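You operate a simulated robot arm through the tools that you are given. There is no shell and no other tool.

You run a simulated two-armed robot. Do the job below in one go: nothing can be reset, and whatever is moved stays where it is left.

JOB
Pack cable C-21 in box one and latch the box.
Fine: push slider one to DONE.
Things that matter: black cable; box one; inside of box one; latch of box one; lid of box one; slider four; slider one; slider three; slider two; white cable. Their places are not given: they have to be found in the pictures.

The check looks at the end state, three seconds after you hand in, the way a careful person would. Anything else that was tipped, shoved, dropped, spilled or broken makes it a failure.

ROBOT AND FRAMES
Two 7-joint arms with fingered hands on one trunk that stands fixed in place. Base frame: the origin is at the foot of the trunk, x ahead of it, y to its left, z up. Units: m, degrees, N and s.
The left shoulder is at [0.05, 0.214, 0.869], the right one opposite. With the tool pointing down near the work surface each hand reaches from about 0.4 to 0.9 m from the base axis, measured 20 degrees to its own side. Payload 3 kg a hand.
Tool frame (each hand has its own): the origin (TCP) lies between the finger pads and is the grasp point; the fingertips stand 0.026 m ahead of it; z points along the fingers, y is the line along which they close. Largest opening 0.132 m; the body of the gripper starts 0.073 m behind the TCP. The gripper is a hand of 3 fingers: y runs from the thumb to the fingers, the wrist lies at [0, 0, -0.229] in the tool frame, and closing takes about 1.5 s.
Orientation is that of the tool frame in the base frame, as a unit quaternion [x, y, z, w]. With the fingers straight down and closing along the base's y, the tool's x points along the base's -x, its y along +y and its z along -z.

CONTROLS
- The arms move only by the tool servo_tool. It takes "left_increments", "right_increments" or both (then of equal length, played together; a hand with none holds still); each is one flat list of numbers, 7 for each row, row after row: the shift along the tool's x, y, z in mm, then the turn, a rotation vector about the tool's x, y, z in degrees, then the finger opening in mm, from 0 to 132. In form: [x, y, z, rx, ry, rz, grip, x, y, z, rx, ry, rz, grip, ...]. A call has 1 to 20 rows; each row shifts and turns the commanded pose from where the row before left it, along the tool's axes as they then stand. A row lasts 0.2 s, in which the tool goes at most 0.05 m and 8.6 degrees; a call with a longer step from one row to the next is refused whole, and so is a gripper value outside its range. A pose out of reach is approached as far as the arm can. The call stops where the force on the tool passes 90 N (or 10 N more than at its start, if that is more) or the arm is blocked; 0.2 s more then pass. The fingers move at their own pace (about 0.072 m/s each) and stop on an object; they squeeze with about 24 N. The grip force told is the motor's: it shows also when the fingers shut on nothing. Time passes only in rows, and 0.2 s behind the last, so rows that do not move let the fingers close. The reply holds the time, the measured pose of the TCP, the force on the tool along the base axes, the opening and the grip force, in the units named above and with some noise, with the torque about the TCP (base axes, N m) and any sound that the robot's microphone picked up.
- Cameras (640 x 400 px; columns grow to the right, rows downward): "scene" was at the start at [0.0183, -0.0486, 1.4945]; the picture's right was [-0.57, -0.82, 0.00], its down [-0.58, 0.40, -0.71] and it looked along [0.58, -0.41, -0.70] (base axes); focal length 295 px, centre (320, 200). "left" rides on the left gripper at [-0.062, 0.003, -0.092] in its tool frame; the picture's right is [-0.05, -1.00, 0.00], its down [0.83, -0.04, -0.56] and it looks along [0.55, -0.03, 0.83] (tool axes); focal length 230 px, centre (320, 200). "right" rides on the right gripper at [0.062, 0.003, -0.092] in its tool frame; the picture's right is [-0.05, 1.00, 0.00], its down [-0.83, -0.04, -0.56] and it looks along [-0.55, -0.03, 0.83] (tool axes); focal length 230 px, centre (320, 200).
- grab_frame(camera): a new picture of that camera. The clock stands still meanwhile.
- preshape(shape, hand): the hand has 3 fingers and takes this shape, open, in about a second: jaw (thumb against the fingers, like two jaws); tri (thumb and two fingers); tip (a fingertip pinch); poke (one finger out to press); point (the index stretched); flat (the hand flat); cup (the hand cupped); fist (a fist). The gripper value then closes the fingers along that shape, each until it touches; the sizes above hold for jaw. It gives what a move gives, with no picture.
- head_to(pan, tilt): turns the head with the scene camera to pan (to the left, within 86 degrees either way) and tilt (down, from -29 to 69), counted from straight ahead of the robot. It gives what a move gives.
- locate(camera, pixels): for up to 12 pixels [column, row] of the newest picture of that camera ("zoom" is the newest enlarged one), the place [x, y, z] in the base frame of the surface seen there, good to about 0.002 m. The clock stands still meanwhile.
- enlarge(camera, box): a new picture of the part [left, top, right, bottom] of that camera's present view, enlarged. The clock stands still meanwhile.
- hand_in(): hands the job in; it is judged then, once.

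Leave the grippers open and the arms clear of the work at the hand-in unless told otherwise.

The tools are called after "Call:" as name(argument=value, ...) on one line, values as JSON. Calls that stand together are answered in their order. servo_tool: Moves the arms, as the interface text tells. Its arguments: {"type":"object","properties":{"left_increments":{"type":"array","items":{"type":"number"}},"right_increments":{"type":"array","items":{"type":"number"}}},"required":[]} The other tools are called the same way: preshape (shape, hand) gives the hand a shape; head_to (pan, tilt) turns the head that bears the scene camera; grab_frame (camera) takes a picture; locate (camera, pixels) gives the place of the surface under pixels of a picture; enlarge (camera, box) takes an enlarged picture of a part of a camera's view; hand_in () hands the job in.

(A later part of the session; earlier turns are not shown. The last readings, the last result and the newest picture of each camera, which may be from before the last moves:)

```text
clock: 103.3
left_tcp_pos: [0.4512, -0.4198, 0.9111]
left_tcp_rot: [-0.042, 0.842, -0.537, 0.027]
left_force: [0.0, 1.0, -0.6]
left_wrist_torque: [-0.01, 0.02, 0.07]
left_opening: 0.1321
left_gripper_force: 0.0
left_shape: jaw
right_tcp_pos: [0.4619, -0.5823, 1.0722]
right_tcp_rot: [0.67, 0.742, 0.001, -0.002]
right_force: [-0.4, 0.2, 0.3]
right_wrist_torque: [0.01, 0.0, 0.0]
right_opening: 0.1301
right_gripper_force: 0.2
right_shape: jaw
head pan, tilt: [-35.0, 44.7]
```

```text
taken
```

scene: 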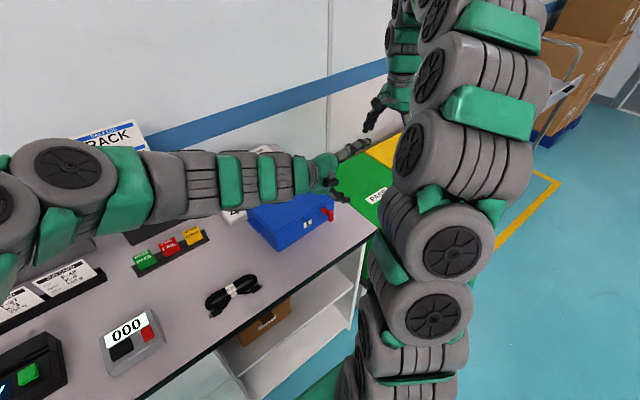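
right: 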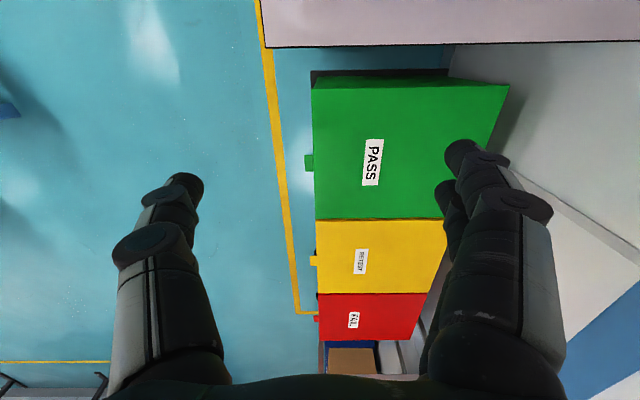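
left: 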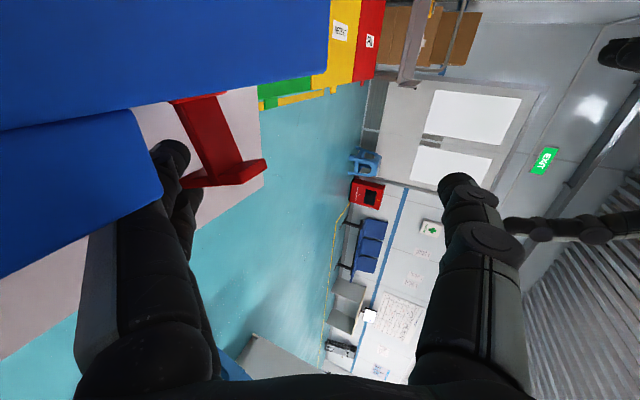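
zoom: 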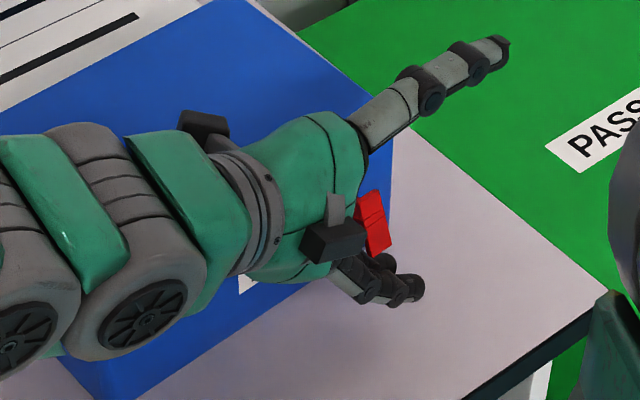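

I'll check the relative positions: tab end near (185,180), index tip near (170,152), middle near (188,200).

Call:
locate(camera="left", pixels=[[185, 180], [200, 182], [262, 170], [170, 148], [178, 155], [165, 160], [190, 200], [188, 190], [180, 145]])

Call:
enlarge(camera="left", box=[100, 80, 300, 250])

```text
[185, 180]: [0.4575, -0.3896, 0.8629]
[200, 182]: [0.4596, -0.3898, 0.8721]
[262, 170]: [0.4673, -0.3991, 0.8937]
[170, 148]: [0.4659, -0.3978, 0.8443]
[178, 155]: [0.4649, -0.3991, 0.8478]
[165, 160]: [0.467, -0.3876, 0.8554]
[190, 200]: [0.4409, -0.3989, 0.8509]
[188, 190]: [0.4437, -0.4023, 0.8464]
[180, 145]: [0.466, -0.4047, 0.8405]
```

```text
2.35 times, centred on (200, 165) of left
```

zoom: 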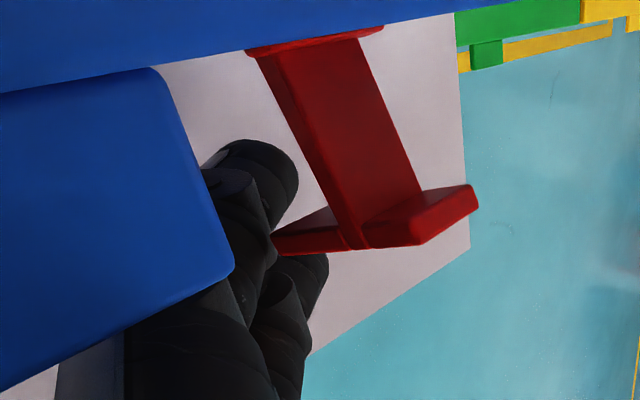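

The tab end has started to rise (z 0.855 → 0.863) and is resting on the index. I'll continue lifting in small steps.

Call:
servo_tool(left_increments=[0, -4.5, -2.1, 0, 0, 0, 132, 0, -4.5, -2.1, 0, 0, 0, 132])

Call:
enlarge(camera="left", box=[100, 80, 300, 250])

Call:
enlarge(camera="scene", box=[270, 170, 370, 250])

```text
clock: 103.9
left_tcp_pos: [0.4517, -0.4201, 0.9222]
left_tcp_rot: [-0.041, 0.842, -0.538, 0.028]
left_force: [-1.0, 0.6, 0.5]
left_wrist_torque: [-0.02, -0.01, 0.0]
left_opening: 0.1319
left_gripper_force: 0.0
left_shape: jaw
right_tcp_pos: [0.462, -0.5833, 1.0724]
right_tcp_rot: [0.67, 0.742, 0.001, -0.002]
right_force: [0.1, 0.8, -0.2]
right_wrist_torque: [0.05, 0.03, 0.03]
right_opening: 0.1301
right_gripper_force: 0.0
right_shape: jaw
head pan, tilt: [-35.0, 44.7]
```

```text
2.35 times, centred on (200, 165) of left
```

zoom: 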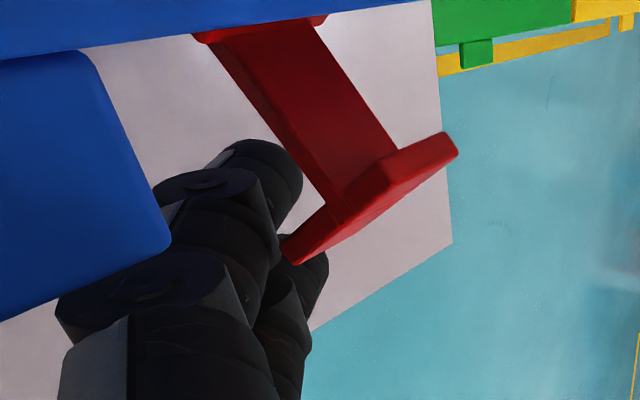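

```text
5.00 times, centred on (320, 210) of scene
```

zoom: 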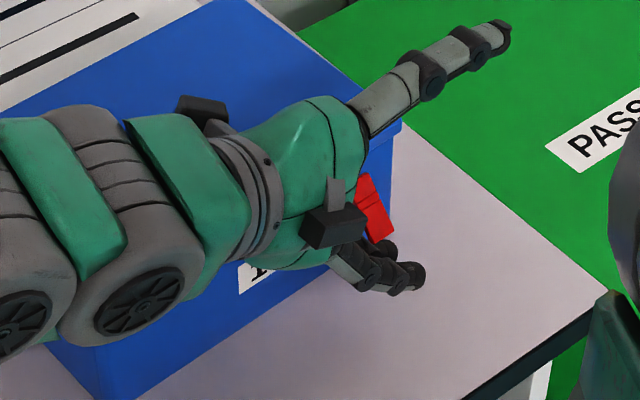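

The latch is rotating upward nicely (force < 1 N). I'll continue lifting 15 mm.

Call:
servo_tool(left_increments=[0, -4.5, -2.1, 0, 0, 0, 132, 0, -4.5, -2.1, 0, 0, 0, 132, -1, -4.5, -2.1, 0, 0, 0, 132])

Call:
enlarge(camera="left", box=[100, 80, 300, 250])

Call:
enlarge(camera="scene", box=[270, 170, 370, 250])

```text
clock: 104.7
left_tcp_pos: [0.4515, -0.4199, 0.9364]
left_tcp_rot: [-0.042, 0.843, -0.536, 0.027]
left_force: [0.1, -0.9, -0.3]
left_wrist_torque: [0.03, -0.02, -0.03]
left_opening: 0.1321
left_gripper_force: 0.1
left_shape: jaw
right_tcp_pos: [0.4617, -0.5823, 1.0728]
right_tcp_rot: [0.67, 0.742, 0.001, -0.003]
right_force: [0.5, 1.0, 0.2]
right_wrist_torque: [0.01, 0.01, 0.0]
right_opening: 0.1304
right_gripper_force: 0.1
right_shape: jaw
head pan, tilt: [-35.0, 44.7]
```

```text
2.35 times, centred on (200, 165) of left
```

zoom: 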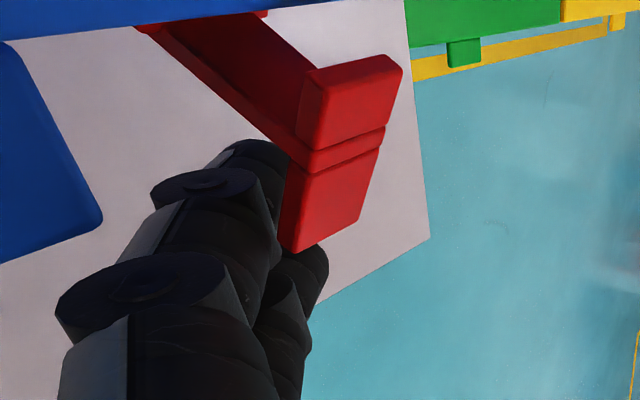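

```text
5.00 times, centred on (320, 210) of scene
```

zoom: 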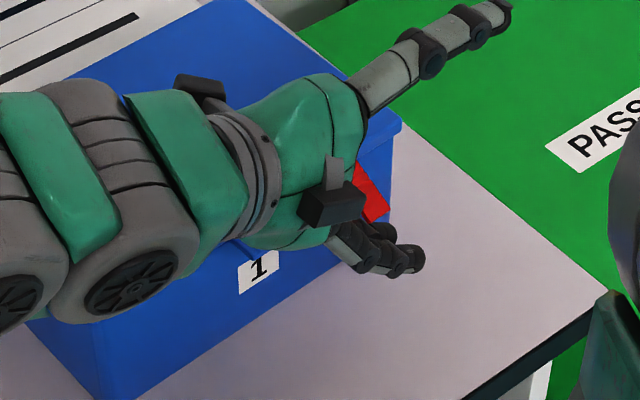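

It's well on its way (about 40° left). I'll keep lifting with some +x motion to follow the arc.

Call:
servo_tool(left_increments=[-2, -4.5, -2.1, 0, 0, 0, 132, -2.5, -4.5, -2.1, 0, 0, 0, 132, -3, -4, -1.9, 0, 0, 0, 132])

Call:
enlarge(camera="left", box=[100, 60, 300, 230])

Call:
enlarge(camera="scene", box=[270, 170, 370, 250])

```text
clock: 105.5
left_tcp_pos: [0.4593, -0.4196, 0.9527]
left_tcp_rot: [-0.043, 0.842, -0.537, 0.027]
left_force: [-0.9, 0.8, -0.8]
left_wrist_torque: [-0.01, 0.01, 0.0]
left_opening: 0.1321
left_gripper_force: 0.0
left_shape: jaw
right_tcp_pos: [0.4615, -0.5831, 1.0718]
right_tcp_rot: [0.671, 0.742, 0.002, -0.003]
right_force: [-1.0, -0.1, 0.0]
right_wrist_torque: [0.01, -0.02, -0.04]
right_opening: 0.1303
right_gripper_force: 0.1
right_shape: jaw
head pan, tilt: [-35.0, 44.7]
```

```text
2.35 times, centred on (200, 145) of left
```

zoom: 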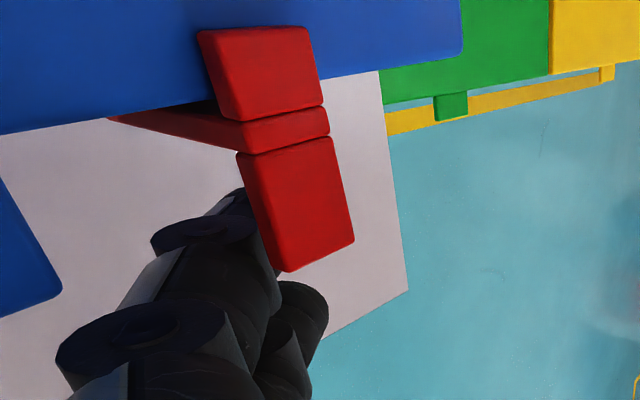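

```text
5.00 times, centred on (320, 210) of scene
```

zoom: 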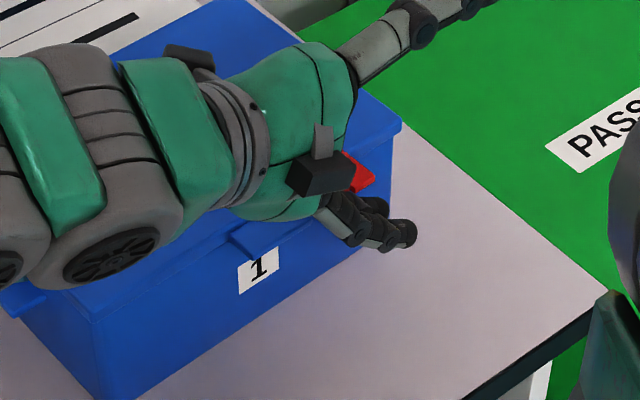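

The hook is swinging over the lid edge. I'll measure the latch's angle from its corner points.

Call:
locate(camera="zoom", pixels=[[215, 40], [300, 35], [230, 110], [315, 100], [250, 165], [325, 150], [285, 260], [345, 235]])

Call:
locate(camera="left", pixels=[[168, 77], [227, 75], [219, 168], [180, 150], [185, 185], [160, 170]])

```text
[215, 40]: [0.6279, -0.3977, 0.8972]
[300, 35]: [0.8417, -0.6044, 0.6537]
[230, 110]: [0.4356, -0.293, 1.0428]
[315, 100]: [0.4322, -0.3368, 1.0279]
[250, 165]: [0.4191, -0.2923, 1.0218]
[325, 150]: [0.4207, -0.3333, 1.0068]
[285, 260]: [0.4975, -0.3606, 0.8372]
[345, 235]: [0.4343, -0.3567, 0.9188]
```

```text
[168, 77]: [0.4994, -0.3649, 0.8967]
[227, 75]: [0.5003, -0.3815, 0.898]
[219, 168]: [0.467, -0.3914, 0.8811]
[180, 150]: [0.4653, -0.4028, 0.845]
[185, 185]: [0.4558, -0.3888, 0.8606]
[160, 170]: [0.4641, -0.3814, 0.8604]
```

Those referred to older pictures; I'll retake the left zoom and locate in it.

Call:
enlarge(camera="left", box=[100, 60, 300, 230])

Call:
locate(camera="zoom", pixels=[[215, 40], [300, 35], [230, 110], [315, 100], [250, 165], [325, 150], [285, 260], [345, 235], [240, 200], [310, 320]])

```text
2.35 times, centred on (200, 145) of left
```

zoom: 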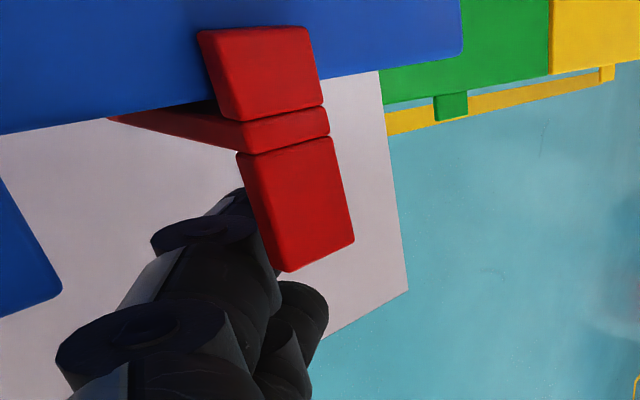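

```text
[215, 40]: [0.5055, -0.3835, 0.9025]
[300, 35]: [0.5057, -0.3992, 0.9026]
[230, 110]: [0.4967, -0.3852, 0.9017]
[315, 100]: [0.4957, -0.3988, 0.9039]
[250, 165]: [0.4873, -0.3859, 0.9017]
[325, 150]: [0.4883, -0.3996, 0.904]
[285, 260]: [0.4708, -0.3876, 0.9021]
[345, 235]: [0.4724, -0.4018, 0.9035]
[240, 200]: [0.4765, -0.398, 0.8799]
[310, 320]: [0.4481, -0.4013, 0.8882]
```

All latch points are now level at z ≈ 0.902–0.904 (as in the original closed state), with the hook over the lid. I'll lift 3 mm more to press it home and read the force.

Call:
servo_tool(left_increments=[0, -1.8, -0.85, 0, 0, 0, 132, 0, -1.8, -0.85, 0, 0, 0, 132])

Call:
enlarge(camera="left", box=[100, 60, 300, 230])

Call:
locate(camera="zoom", pixels=[[215, 50], [300, 45], [230, 120], [315, 110], [255, 180], [330, 165], [290, 265], [345, 245]])

```text
clock: 106.1
left_tcp_pos: [0.4595, -0.4187, 0.9552]
left_tcp_rot: [-0.042, 0.842, -0.537, 0.027]
left_force: [-0.6, 0.2, -2.0]
left_wrist_torque: [-0.04, 0.08, 0.03]
left_opening: 0.1323
left_gripper_force: 0.0
left_shape: jaw
right_tcp_pos: [0.4619, -0.5827, 1.0722]
right_tcp_rot: [0.671, 0.742, 0.002, -0.002]
right_force: [-0.7, 0.4, -0.1]
right_wrist_torque: [0.0, -0.01, 0.02]
right_opening: 0.1303
right_gripper_force: 0.0
right_shape: jaw
head pan, tilt: [-35.0, 44.7]
```

```text
2.35 times, centred on (200, 145) of left
```

zoom: 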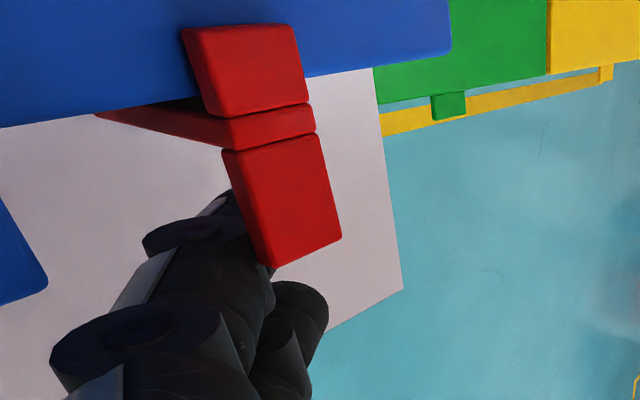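

```text
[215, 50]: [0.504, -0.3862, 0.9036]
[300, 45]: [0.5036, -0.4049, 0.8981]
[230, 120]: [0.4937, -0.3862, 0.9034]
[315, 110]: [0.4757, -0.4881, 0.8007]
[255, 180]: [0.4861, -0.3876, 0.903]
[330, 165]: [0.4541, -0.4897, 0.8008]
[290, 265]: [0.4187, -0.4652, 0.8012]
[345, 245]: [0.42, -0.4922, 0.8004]
```

Reaction is now 2 N with the latch level against its stop. I'll back the left finger off: slightly down, then out toward the robot, then up.

Call:
servo_tool(left_increments=[0, 5.4, 2.5, 0, 0, 0, 132, 0, 3.6, 1.7, 0, 0, 0, 132, 20, 0, 0, 0, 0, 0, 132, 25, 0, 0, 0, 0, 0, 132, 0, -32, -14.8, 0, 0, 0, 132, 0, -32, -14.8, 0, 0, 0, 132, 0, -32, -14.8, 0, 0, 0, 132, 0, -32, -14.8, 0, 0, 0, 132, 0, 0, 0, 0, 0, 0, 132])

Call:
enlarge(camera="scene", box=[270, 170, 370, 250])

Call:
grab_frame(camera="left")

```text
clock: 108.1
left_tcp_pos: [0.414, -0.4243, 1.0889]
left_tcp_rot: [-0.041, 0.842, -0.537, 0.027]
left_force: [0.1, -0.2, 0.5]
left_wrist_torque: [-0.02, 0.0, -0.02]
left_opening: 0.1321
left_gripper_force: 0.0
left_shape: jaw
right_tcp_pos: [0.4622, -0.5821, 1.0721]
right_tcp_rot: [0.67, 0.742, 0.0, -0.003]
right_force: [-0.3, 0.5, 0.3]
right_wrist_torque: [0.01, 0.01, 0.01]
right_opening: 0.1302
right_gripper_force: 0.0
right_shape: jaw
head pan, tilt: [-35.0, 44.7]
```

```text
5.00 times, centred on (320, 210) of scene
```

zoom: 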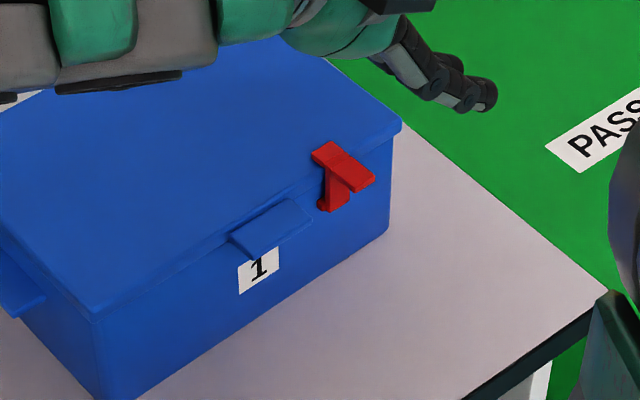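

```text
taken
```

left: 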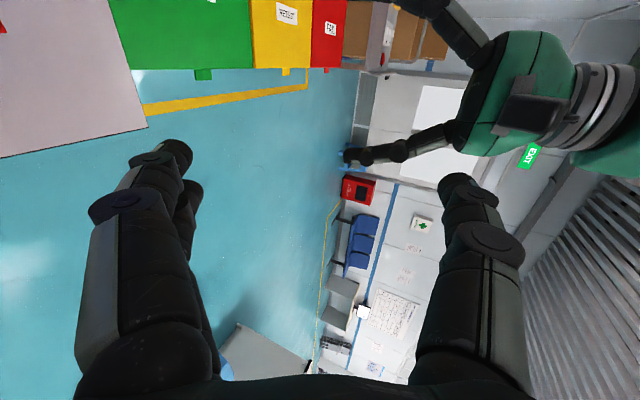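

The latch stands closed over the lid, just like at the start. I'll move the left hand back to the left and measure the latch once more.

Call:
servo_tool(left_increments=[-7.8, 6, -45.5, 0, 0, 0, 132, -7.8, 6, -45.5, 0, 0, 0, 132, -7.8, 6, -45.5, 0, 0, 0, 132, -7.8, 6, -45.5, 0, 0, 0, 132, -7.8, 6, -45.5, 0, 0, 0, 132, -7.8, 6, -45.5, 0, 0, 0, 132, -7.8, 6, -45.5, 0, 0, 0, 132, -7.8, 6, -45.5, 0, 0, 0, 132, -7.8, 6, -45.5, 0, 0, 0, 132, -7.8, 6, -45.5, 0, 0, 0, 132, -7.8, 6, -45.5, 0, 0, 0, 132, -7.8, 6, -45.5, 0, 0, 0, 132, -7.8, 6, -45.5, 0, 0, 0, 132, 0, 0, 0, 0, 0, 0, 132])

Call:
enlarge(camera="scene", box=[300, 185, 350, 230])

Call:
locate(camera="zoom", pixels=[[305, 125], [275, 140], [345, 170], [360, 160], [300, 160], [325, 145], [290, 185], [200, 150], [310, 100]])

Call:
grab_frame(camera="scene")

```text
clock: 111.1
left_tcp_pos: [0.4589, 0.153, 1.2653]
left_tcp_rot: [-0.042, 0.842, -0.537, 0.027]
left_force: [-0.1, -0.5, -0.4]
left_wrist_torque: [0.01, -0.02, -0.01]
left_opening: 0.1319
left_gripper_force: 0.1
left_shape: jaw
right_tcp_pos: [0.4618, -0.5823, 1.0722]
right_tcp_rot: [0.67, 0.742, 0.001, -0.002]
right_force: [-0.5, 0.4, -0.4]
right_wrist_torque: [0.01, 0.0, -0.05]
right_opening: 0.13
right_gripper_force: 0.1
right_shape: jaw
head pan, tilt: [-35.0, 44.7]
```

```text
8.89 times, centred on (325, 208) of scene
```

zoom: 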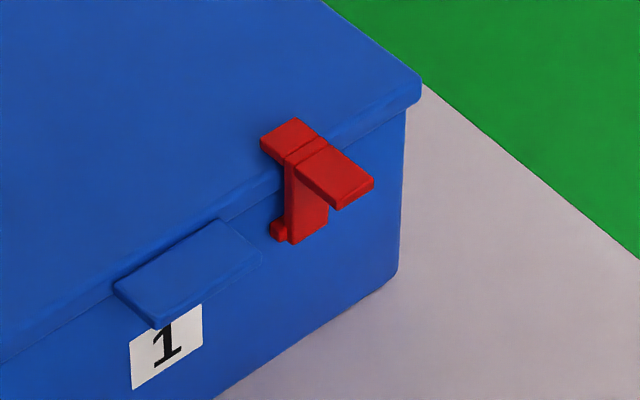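

```text
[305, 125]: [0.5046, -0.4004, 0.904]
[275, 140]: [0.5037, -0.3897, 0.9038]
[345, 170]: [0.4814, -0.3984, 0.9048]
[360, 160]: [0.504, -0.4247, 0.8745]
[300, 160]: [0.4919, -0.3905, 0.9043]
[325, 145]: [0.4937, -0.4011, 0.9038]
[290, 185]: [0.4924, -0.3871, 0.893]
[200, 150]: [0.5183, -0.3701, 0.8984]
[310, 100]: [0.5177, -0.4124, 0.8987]
```

```text
taken
```

scene: 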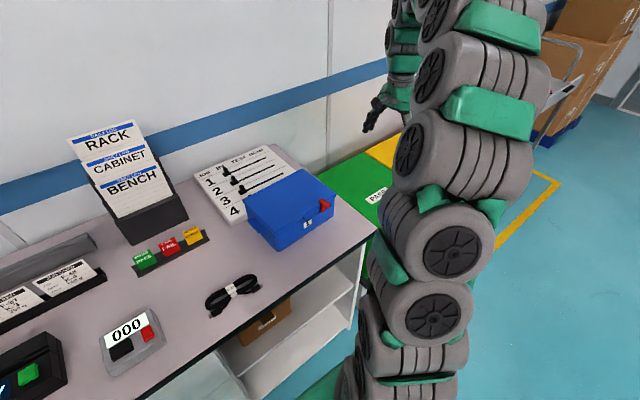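

The latch is back at exactly its closed height (0.904). Next is slider one; I'll zoom on the board and locate knob 1, the tracks and the column labels.

Call:
enlarge(camera="scene", box=[185, 135, 305, 235])

Call:
locate(camera="zoom", pixels=[[195, 145], [205, 165], [230, 200], [270, 240], [290, 130], [365, 90], [390, 75], [380, 105], [265, 95], [150, 190], [60, 165], [400, 65]])

```text
4.00 times, centred on (245, 185) of scene
```

zoom: 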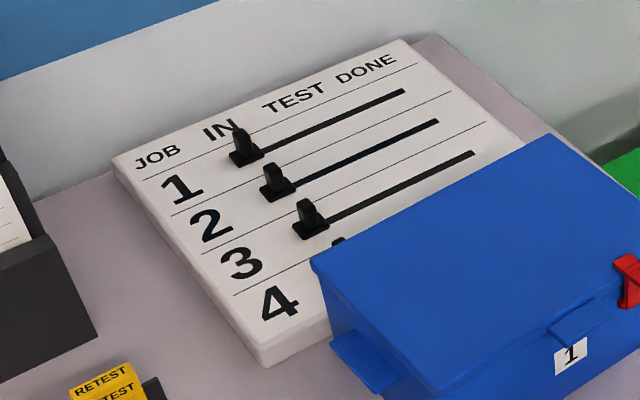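

```text
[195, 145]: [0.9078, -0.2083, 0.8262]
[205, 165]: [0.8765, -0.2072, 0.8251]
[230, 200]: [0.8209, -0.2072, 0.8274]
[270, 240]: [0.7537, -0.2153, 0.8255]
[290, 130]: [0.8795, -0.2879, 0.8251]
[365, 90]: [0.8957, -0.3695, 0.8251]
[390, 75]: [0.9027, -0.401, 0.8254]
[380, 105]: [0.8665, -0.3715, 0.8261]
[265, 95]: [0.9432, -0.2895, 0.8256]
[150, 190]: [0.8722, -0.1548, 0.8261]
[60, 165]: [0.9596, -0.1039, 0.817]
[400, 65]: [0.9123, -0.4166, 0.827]
```

Call:
locate(camera="zoom", pixels=[[241, 135], [243, 150], [235, 160], [258, 155], [245, 165], [300, 130], [350, 110], [402, 92], [395, 90], [275, 180], [272, 170], [436, 122]])

Call:
enlarge(camera="scene", box=[215, 145, 295, 200])

```text
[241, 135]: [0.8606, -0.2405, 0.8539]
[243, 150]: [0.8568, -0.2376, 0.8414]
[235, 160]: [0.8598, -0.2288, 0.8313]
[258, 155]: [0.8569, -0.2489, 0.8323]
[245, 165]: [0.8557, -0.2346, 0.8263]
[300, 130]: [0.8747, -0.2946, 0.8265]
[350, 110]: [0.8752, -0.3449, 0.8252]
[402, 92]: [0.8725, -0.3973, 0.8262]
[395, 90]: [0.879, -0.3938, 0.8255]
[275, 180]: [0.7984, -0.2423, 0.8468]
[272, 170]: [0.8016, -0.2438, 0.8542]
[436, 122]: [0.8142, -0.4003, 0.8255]
```

```text
7.27 times, centred on (255, 172) of scene
```

zoom: 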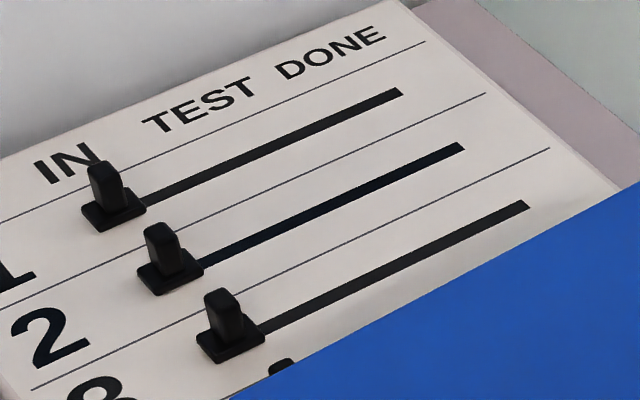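

Knob 1 sits at about (0.863, -0.240), top z 0.854, with its track running along -y to about y = -0.40 under "DONE". I'll refine these with the tighter zoom.

Call:
locate(camera="zoom", pixels=[[103, 168], [92, 185], [105, 200], [118, 185], [85, 210], [112, 228], [143, 208], [398, 92], [400, 97], [390, 90], [330, 120], [300, 60]])

Call:
locate(camera="zoom", pixels=[[280, 70], [385, 35], [150, 125], [250, 90], [40, 170], [95, 155], [160, 230], [150, 245], [170, 265], [420, 45], [480, 5], [300, 10]])

```text
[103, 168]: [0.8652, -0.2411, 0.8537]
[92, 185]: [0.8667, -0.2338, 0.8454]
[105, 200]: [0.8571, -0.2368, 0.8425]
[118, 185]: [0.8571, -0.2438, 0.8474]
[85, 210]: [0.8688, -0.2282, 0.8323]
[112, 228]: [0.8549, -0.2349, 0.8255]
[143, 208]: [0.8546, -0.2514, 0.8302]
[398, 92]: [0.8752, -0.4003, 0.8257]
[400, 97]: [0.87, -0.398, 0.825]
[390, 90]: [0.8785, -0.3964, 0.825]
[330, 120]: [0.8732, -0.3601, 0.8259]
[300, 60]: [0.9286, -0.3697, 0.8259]
```

```text
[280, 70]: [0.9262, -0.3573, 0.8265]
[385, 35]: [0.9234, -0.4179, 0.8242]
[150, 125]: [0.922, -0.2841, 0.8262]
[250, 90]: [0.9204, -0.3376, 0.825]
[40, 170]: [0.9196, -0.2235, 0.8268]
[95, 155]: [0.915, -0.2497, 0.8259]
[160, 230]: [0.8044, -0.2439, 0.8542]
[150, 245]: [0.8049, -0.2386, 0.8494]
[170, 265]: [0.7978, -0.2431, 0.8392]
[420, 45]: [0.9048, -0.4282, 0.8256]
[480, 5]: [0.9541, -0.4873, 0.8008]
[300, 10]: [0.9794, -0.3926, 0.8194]
```

Knob 1: upright from x 0.857–0.872, y -0.234 to -0.246; "DONE" is centred at y ≈ -0.388 with track end at -0.400. The wall is at x ≈ 0.98. I'll push with the right thumb, the hand pitched forward 50° so it passes above the other sliders. First I move over in free space.

Call:
servo_tool(right_increments=[0, 0, 0, 0, 0, 5.8, 130, 42.4, 17.6, -5.6, 0, 0, 0, 130, 42.4, 17.6, -5.6, 0, 0, 0, 130, 42.4, 17.6, -5.6, 0, 0, 0, 130, 42.4, 17.6, -5.6, 0, 0, 0, 130, 42.4, 17.6, -5.6, 0, 0, 0, 130, 42.4, 17.6, -5.6, 0, 0, 0, 130, 42.4, 17.6, -5.6, 0, 0, 0, 130, 42.4, 17.6, -5.6, 0, 0, 0, 130, 42.4, 17.6, -5.6, 0, 0, 0, 110, 0, 0, 0, 0, 0, 0, 110])

Call:
servo_tool(right_increments=[0, 0, 0, -8.5, 0, 0, 110, 0, 0, 0, -8.5, 0, 0, 110, 0, 0, 0, -8.5, 0, 0, 110, 0, 0, 0, -8.5, 0, 0, 110, 0, 0, 0, -8.5, 0, 0, 110, 0, 0, 0, -7.5, 0, 0, 110, 0, 0, 0, 0, 0, 0, 110])

Call:
grab_frame(camera="scene")

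Call:
grab_frame(camera="right")

```text
clock: 113.5
left_tcp_pos: [0.4576, 0.1522, 1.2657]
left_tcp_rot: [-0.041, 0.842, -0.537, 0.027]
left_force: [0.4, 0.3, -0.6]
left_wrist_torque: [0.02, -0.03, 0.0]
left_opening: 0.1322
left_gripper_force: 0.0
left_shape: jaw
right_tcp_pos: [0.6212, -0.1997, 1.1225]
right_tcp_rot: [0.707, 0.707, 0.002, -0.003]
right_force: [-0.5, -0.6, -0.5]
right_wrist_torque: [-0.01, -0.02, -0.01]
right_opening: 0.1101
right_gripper_force: 0.0
right_shape: jaw
head pan, tilt: [-35.0, 44.7]
```

```text
clock: 115.1
left_tcp_pos: [0.4578, 0.1514, 1.2661]
left_tcp_rot: [-0.042, 0.843, -0.536, 0.027]
left_force: [0.3, 0.3, -0.6]
left_wrist_torque: [-0.01, 0.02, 0.0]
left_opening: 0.1321
left_gripper_force: 0.1
left_shape: jaw
right_tcp_pos: [0.6209, -0.2005, 1.1241]
right_tcp_rot: [0.642, 0.64, 0.3, 0.296]
right_force: [-0.2, -0.4, -0.8]
right_wrist_torque: [0.0, 0.0, 0.0]
right_opening: 0.11
right_gripper_force: 0.1
right_shape: jaw
head pan, tilt: [-35.0, 44.7]
```

```text
taken
```

scene: 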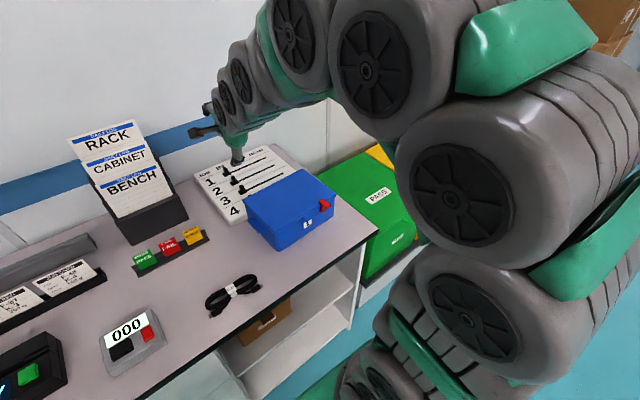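

```text
taken
```

right: 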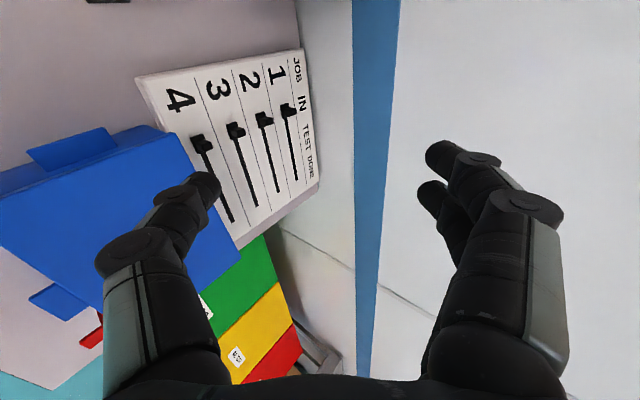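

The tilt is reached, and the hand camera shows all four sliders. I'll locate the thumb tip, the wall, and knob 1 from this view.

Call:
locate(camera="right", pixels=[[208, 178], [203, 185], [195, 195], [150, 250], [500, 100], [340, 150], [288, 105], [283, 118], [296, 120], [440, 150], [430, 195], [298, 178]])

```text
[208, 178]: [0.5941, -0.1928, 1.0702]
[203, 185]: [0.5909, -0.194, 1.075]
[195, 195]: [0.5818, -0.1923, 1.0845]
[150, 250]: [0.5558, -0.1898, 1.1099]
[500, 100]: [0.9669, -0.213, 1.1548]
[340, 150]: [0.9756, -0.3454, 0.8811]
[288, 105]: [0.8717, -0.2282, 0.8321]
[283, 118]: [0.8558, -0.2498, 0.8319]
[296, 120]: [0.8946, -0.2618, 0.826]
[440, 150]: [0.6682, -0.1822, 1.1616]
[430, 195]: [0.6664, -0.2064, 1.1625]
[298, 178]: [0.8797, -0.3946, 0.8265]
```

Wall is at x ≈ 0.967; with the thumb at x ≈ 0.866 the other fingers will be near 0.95, which still clears it. I'll move in to just above the board, left of knob 1.

Call:
servo_tool(right_increments=[0.8, 4.7, 46.4, 0, 0, 0, 110, 0.8, 4.7, 46.4, 0, 0, 0, 110, 0.8, 4.7, 46.4, 0, 0, 0, 110, 0.8, 4.7, 46.4, 0, 0, 0, 110, 0.8, 4.7, 46.4, 0, 0, 0, 110, 0.8, 4.7, 46.4, 0, 0, 0, 110, 0.8, 4.7, 46.4, 0, 0, 0, 110, 0, 0, 0, 0, 0, 0, 110])

Call:
grab_frame(camera="right")

Call:
enlarge(camera="scene", box=[185, 110, 305, 220])

```text
clock: 116.9
left_tcp_pos: [0.4582, 0.1523, 1.2654]
left_tcp_rot: [-0.043, 0.843, -0.535, 0.026]
left_force: [-0.6, -0.1, -0.2]
left_wrist_torque: [-0.04, 0.0, -0.01]
left_opening: 0.1321
left_gripper_force: 0.1
left_shape: jaw
right_tcp_pos: [0.8902, -0.1933, 0.9387]
right_tcp_rot: [0.642, 0.64, 0.3, 0.296]
right_force: [-0.3, -0.1, 0.3]
right_wrist_torque: [-0.02, 0.01, 0.01]
right_opening: 0.11
right_gripper_force: 0.2
right_shape: jaw
head pan, tilt: [-35.0, 44.7]
```

```text
taken
```

right: 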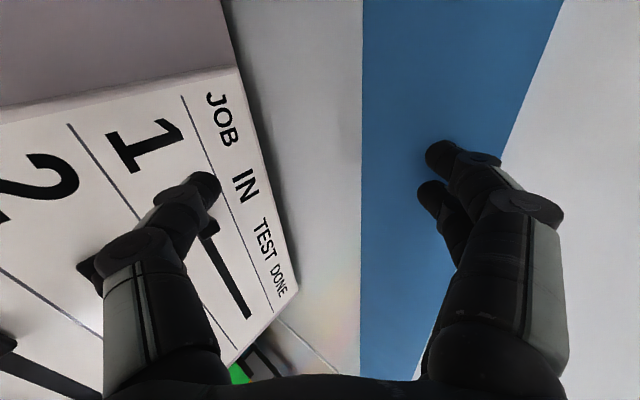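

```text
3.64 times, centred on (245, 165) of scene
```

zoom: 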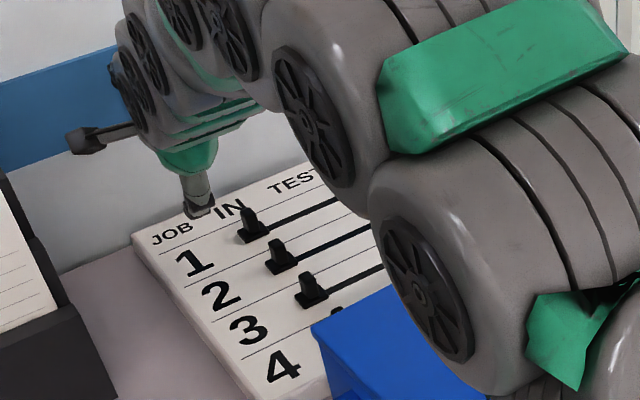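

I'll locate the thumb tip and knob once more, then descend the remaining ~39 mm.

Call:
locate(camera="right", pixels=[[208, 178], [203, 188], [215, 190], [205, 225], [212, 232], [440, 150], [400, 150], [240, 300], [185, 205]])

Call:
enlarge(camera="right", box=[120, 140, 320, 340])

```text
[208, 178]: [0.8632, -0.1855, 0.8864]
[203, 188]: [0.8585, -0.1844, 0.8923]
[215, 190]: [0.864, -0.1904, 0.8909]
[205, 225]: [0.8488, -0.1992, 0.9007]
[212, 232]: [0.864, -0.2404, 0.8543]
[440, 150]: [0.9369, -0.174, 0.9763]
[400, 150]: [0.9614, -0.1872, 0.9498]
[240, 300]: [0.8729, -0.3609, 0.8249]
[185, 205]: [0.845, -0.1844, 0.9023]
```

```text
2.00 times, centred on (220, 240) of right
```

zoom: 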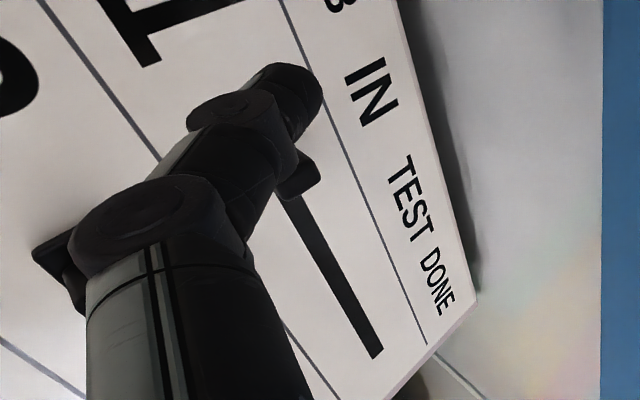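

Thumb tip is at about (0.866, -0.193, 0.88) and knob 1's top at (0.864, -0.240, 0.854). The fingers are about 1 cm from the wall, so I'll narrow the hand to 100 mm while descending straight down beside the knob.

Call:
servo_tool(right_increments=[0, 0, 0, 0, 0, 0, 100, 0, -10.9, 8.8, 0, 0, 0, 100, 0, -10.9, 8.8, 0, 0, 0, 100, 0, -8, 6.5, 0, 0, 0, 100, 0, 0, 0, 0, 0, 0, 100])

Call:
grab_frame(camera="right")

Call:
locate(camera="right", pixels=[[208, 178], [218, 182], [225, 190], [215, 190], [205, 225], [440, 150], [395, 150], [190, 210]])

Call:
enlarge(camera="scene", box=[215, 130, 285, 200])

```text
clock: 118.1
left_tcp_pos: [0.4587, 0.1533, 1.2652]
left_tcp_rot: [-0.042, 0.842, -0.537, 0.026]
left_force: [0.8, -0.4, 0.8]
left_wrist_torque: [-0.02, 0.0, -0.05]
left_opening: 0.132
left_gripper_force: 0.0
left_shape: jaw
right_tcp_pos: [0.8889, -0.1942, 0.9021]
right_tcp_rot: [0.642, 0.64, 0.3, 0.296]
right_force: [-0.4, 0.5, 0.5]
right_wrist_torque: [0.0, -0.05, -0.02]
right_opening: 0.1003
right_gripper_force: 0.1
right_shape: jaw
head pan, tilt: [-35.0, 44.7]
```

```text
taken
```

right: 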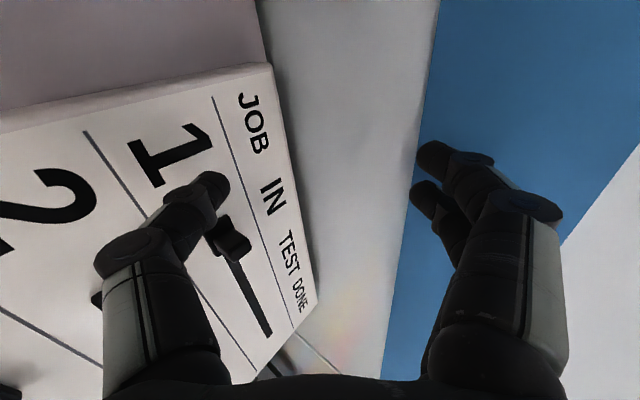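

```text
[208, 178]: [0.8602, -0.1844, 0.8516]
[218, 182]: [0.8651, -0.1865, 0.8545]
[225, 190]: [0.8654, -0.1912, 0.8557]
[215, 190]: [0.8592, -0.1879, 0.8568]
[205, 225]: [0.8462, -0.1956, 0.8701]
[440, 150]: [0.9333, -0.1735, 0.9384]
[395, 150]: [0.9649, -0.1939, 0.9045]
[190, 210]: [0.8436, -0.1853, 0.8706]
```

```text
5.71 times, centred on (250, 165) of scene
```

zoom: 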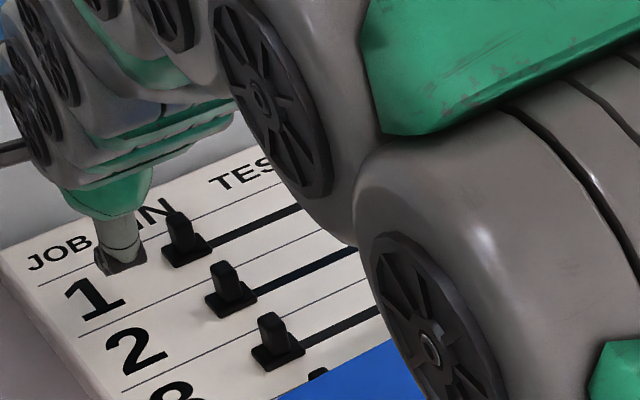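

The thumb is beside the knob at the right height (tip centre z ≈ 0.848). I'll drop 2.5 mm and move -y until just before contact, then push.

Call:
servo_tool(right_increments=[0, -1.9, 1.6, 0, 0, 0, 100, -15, 0, 0, 0, 0, 0, 100, -12, 0, 0, 0, 0, 0, 100, -8, 0, 0, 0, 0, 0, 100, -8, 0, 0, 0, 0, 0, 100, 0, 0, 0, 0, 0, 0, 100])

Call:
grab_frame(camera="right")

Call:
enlarge(camera="scene", box=[215, 130, 285, 200])

```text
clock: 119.5
left_tcp_pos: [0.4577, 0.1509, 1.265]
left_tcp_rot: [-0.043, 0.842, -0.537, 0.026]
left_force: [-0.3, 0.1, -0.3]
left_wrist_torque: [-0.01, 0.02, -0.02]
left_opening: 0.1319
left_gripper_force: 0.1
left_shape: jaw
right_tcp_pos: [0.8895, -0.2373, 0.8996]
right_tcp_rot: [0.642, 0.641, 0.3, 0.296]
right_force: [0.1, -0.6, -0.4]
right_wrist_torque: [-0.02, 0.02, 0.0]
right_opening: 0.1004
right_gripper_force: 0.0
right_shape: jaw
head pan, tilt: [-35.0, 44.7]
```

```text
taken
```

right: 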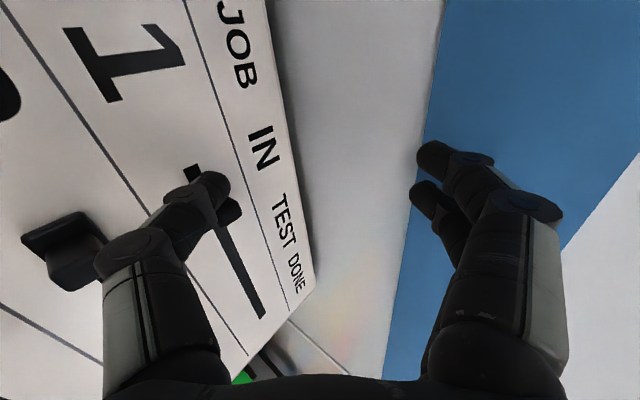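

```text
5.71 times, centred on (250, 165) of scene
```

zoom: 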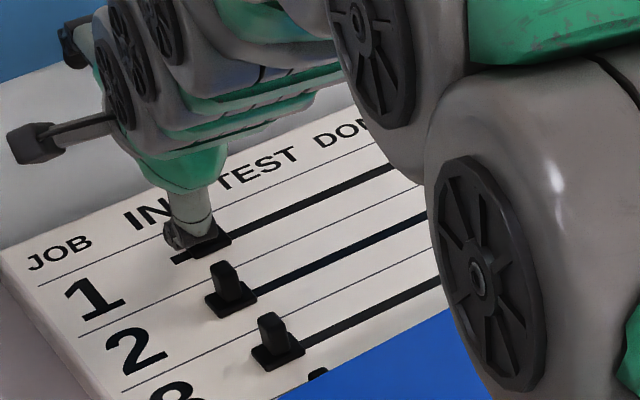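

The knob is now moving with the thumb, and sliders 2–4 are unaffected. I'll continue pushing about 110 mm in 11 mm steps.

Call:
servo_tool(right_increments=[-11, 0, 0, 0, 0, 0, 100, -11, 0, 0, 0, 0, 0, 100, -11, 0, 0, 0, 0, 0, 100, -11, 0, 0, 0, 0, 0, 100, -11, 0, 0, 0, 0, 0, 100, -11, 0, 0, 0, 0, 0, 100, -11, 0, 0, 0, 0, 0, 100, -11, 0, 0, 0, 0, 0, 100, -11, 0, 0, 0, 0, 0, 100, -11, 0, 0, 0, 0, 0, 100, 0, 0, 0, 0, 0, 0, 100])

Call:
grab_frame(camera="right")

Call:
enlarge(camera="left", box=[0, 0, 640, 400])

Call:
enlarge(camera="scene", box=[205, 110, 325, 200])

```text
clock: 121.9
left_tcp_pos: [0.4587, 0.1518, 1.2652]
left_tcp_rot: [-0.042, 0.843, -0.536, 0.026]
left_force: [0.4, 0.1, -0.1]
left_wrist_torque: [0.02, -0.01, -0.04]
left_opening: 0.132
left_gripper_force: 0.1
left_shape: jaw
right_tcp_pos: [0.8907, -0.3471, 0.8988]
right_tcp_rot: [0.643, 0.64, 0.3, 0.296]
right_force: [0.0, 0.5, 0.1]
right_wrist_torque: [-0.01, 0.0, 0.01]
right_opening: 0.1003
right_gripper_force: 0.1
right_shape: jaw
head pan, tilt: [-35.0, 44.7]
```

```text
taken
```

right: 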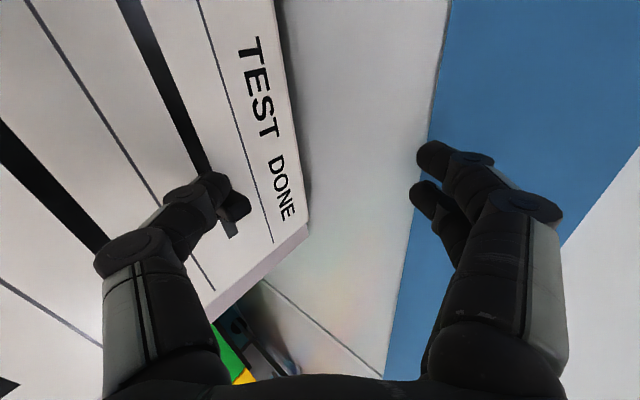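

```text
1.00 times, centred on (320, 200) of left (not enlarged: the box is as wide or as high as the picture)
```

zoom: 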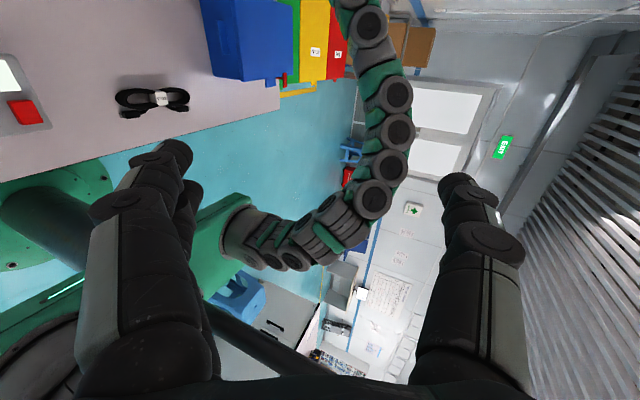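

```text
4.44 times, centred on (265, 155) of scene
```

zoom: 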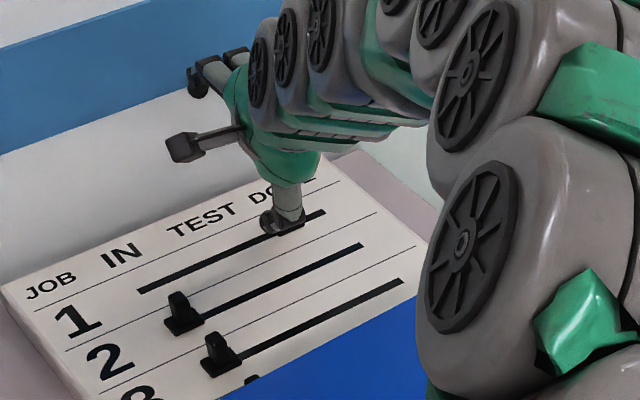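

The knob is close to the end of its track. I'll push on in smaller steps and watch for the end stop.

Call:
servo_tool(right_increments=[-8, 0, 0, 0, 0, 0, 100, -8, 0, 0, 0, 0, 0, 100, -5, 0, 0, 0, 0, 0, 100])

Call:
enlarge(camera="right", box=[120, 100, 320, 280])

Call:
locate(camera="zoom", pixels=[[375, 225], [390, 215], [360, 250], [345, 270], [300, 200], [330, 230], [400, 230], [370, 260]])

```text
clock: 122.7
left_tcp_pos: [0.4582, 0.1524, 1.2658]
left_tcp_rot: [-0.042, 0.842, -0.537, 0.027]
left_force: [-0.9, -1.0, -0.4]
left_wrist_torque: [0.01, -0.01, 0.03]
left_opening: 0.1321
left_gripper_force: 0.1
left_shape: jaw
right_tcp_pos: [0.8899, -0.3679, 0.8984]
right_tcp_rot: [0.642, 0.641, 0.3, 0.295]
right_force: [0.6, 0.0, -0.6]
right_wrist_torque: [0.02, 0.01, -0.01]
right_opening: 0.1006
right_gripper_force: 0.1
right_shape: jaw
head pan, tilt: [-35.0, 44.7]
```

```text
2.22 times, centred on (220, 190) of right
```

zoom: 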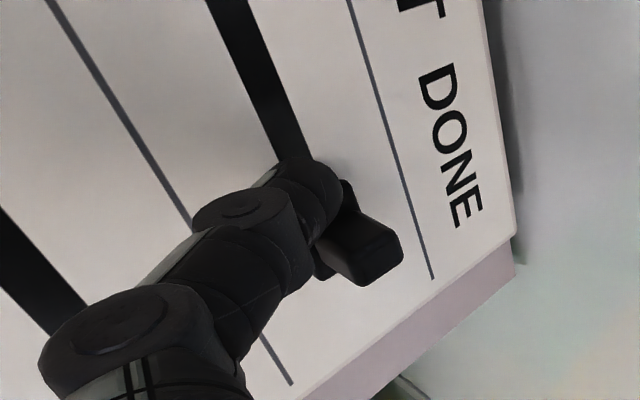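

```text
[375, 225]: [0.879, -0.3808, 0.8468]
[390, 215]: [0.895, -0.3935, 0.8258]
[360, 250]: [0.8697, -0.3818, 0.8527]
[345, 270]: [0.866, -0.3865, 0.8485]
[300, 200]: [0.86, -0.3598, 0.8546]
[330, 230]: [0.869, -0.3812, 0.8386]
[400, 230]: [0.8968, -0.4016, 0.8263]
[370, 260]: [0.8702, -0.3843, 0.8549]
```

Knob top is now at y ≈ -0.383; "DONE" is centred at about -0.388 and the track ends at -0.400. I'll push further in small steps to find the stop.

Call:
servo_tool(right_increments=[-4, 0, 0, 0, 0, 0, 100, -3, 0, 0, 0, 0, 0, 100])

Call:
enlarge(camera="right", box=[120, 100, 320, 280])

Call:
locate(camera="zoom", pixels=[[375, 225], [360, 250], [345, 270], [370, 260], [385, 240], [330, 265]])

```text
clock: 123.3
left_tcp_pos: [0.4586, 0.1522, 1.2646]
left_tcp_rot: [-0.043, 0.842, -0.537, 0.027]
left_force: [-0.1, 0.3, 0.3]
left_wrist_torque: [-0.05, 0.0, -0.02]
left_opening: 0.132
left_gripper_force: 0.0
left_shape: jaw
right_tcp_pos: [0.8905, -0.3746, 0.8998]
right_tcp_rot: [0.641, 0.641, 0.3, 0.297]
right_force: [0.4, -0.2, 0.5]
right_wrist_torque: [0.04, 0.02, 0.02]
right_opening: 0.1004
right_gripper_force: 0.0
right_shape: jaw
head pan, tilt: [-35.0, 44.7]
```

```text
2.22 times, centred on (220, 190) of right
```

zoom: 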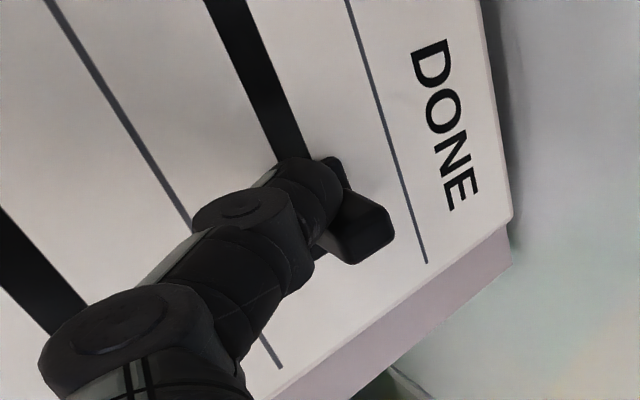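

```text
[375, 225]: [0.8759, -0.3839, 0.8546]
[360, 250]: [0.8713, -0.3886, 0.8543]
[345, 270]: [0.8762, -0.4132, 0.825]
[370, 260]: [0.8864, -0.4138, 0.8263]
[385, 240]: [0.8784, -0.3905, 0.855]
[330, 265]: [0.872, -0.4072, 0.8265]
```

Call:
servo_tool(right_increments=[-3, 0, 0, 0, 0, 0, 100, -3, 0, 0, 0, 0, 0, 100])

Call:
enlarge(camera="right", box=[120, 100, 320, 280])

Call:
enlarge(camera="scene", box=[225, 120, 315, 190])

```text
clock: 123.9
left_tcp_pos: [0.4581, 0.1538, 1.2658]
left_tcp_rot: [-0.042, 0.842, -0.538, 0.027]
left_force: [0.0, -1.2, -0.4]
left_wrist_torque: [0.01, -0.01, -0.02]
left_opening: 0.1319
left_gripper_force: 0.1
left_shape: jaw
right_tcp_pos: [0.89, -0.3791, 0.8994]
right_tcp_rot: [0.641, 0.641, 0.301, 0.296]
right_force: [-0.2, 14.9, 0.9]
right_wrist_torque: [0.84, 0.08, -0.36]
right_opening: 0.1001
right_gripper_force: 0.0
right_shape: jaw
head pan, tilt: [-35.0, 44.7]
```

```text
2.22 times, centred on (220, 190) of right
```

zoom: 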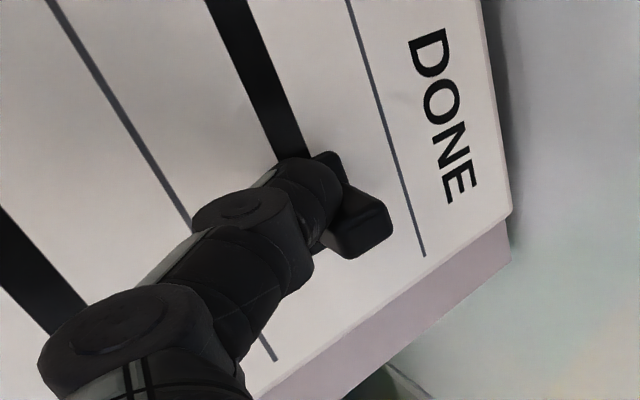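

```text
5.71 times, centred on (270, 155) of scene
```

zoom: 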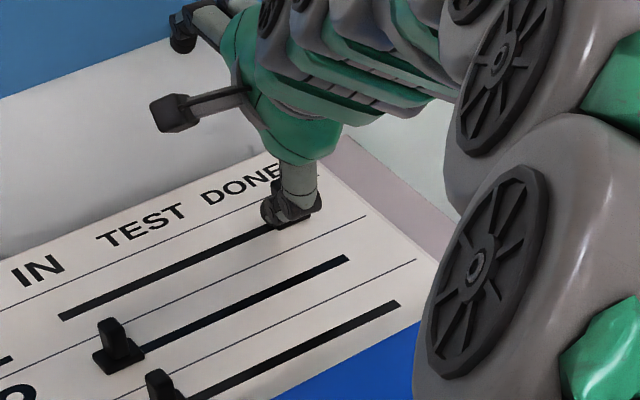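

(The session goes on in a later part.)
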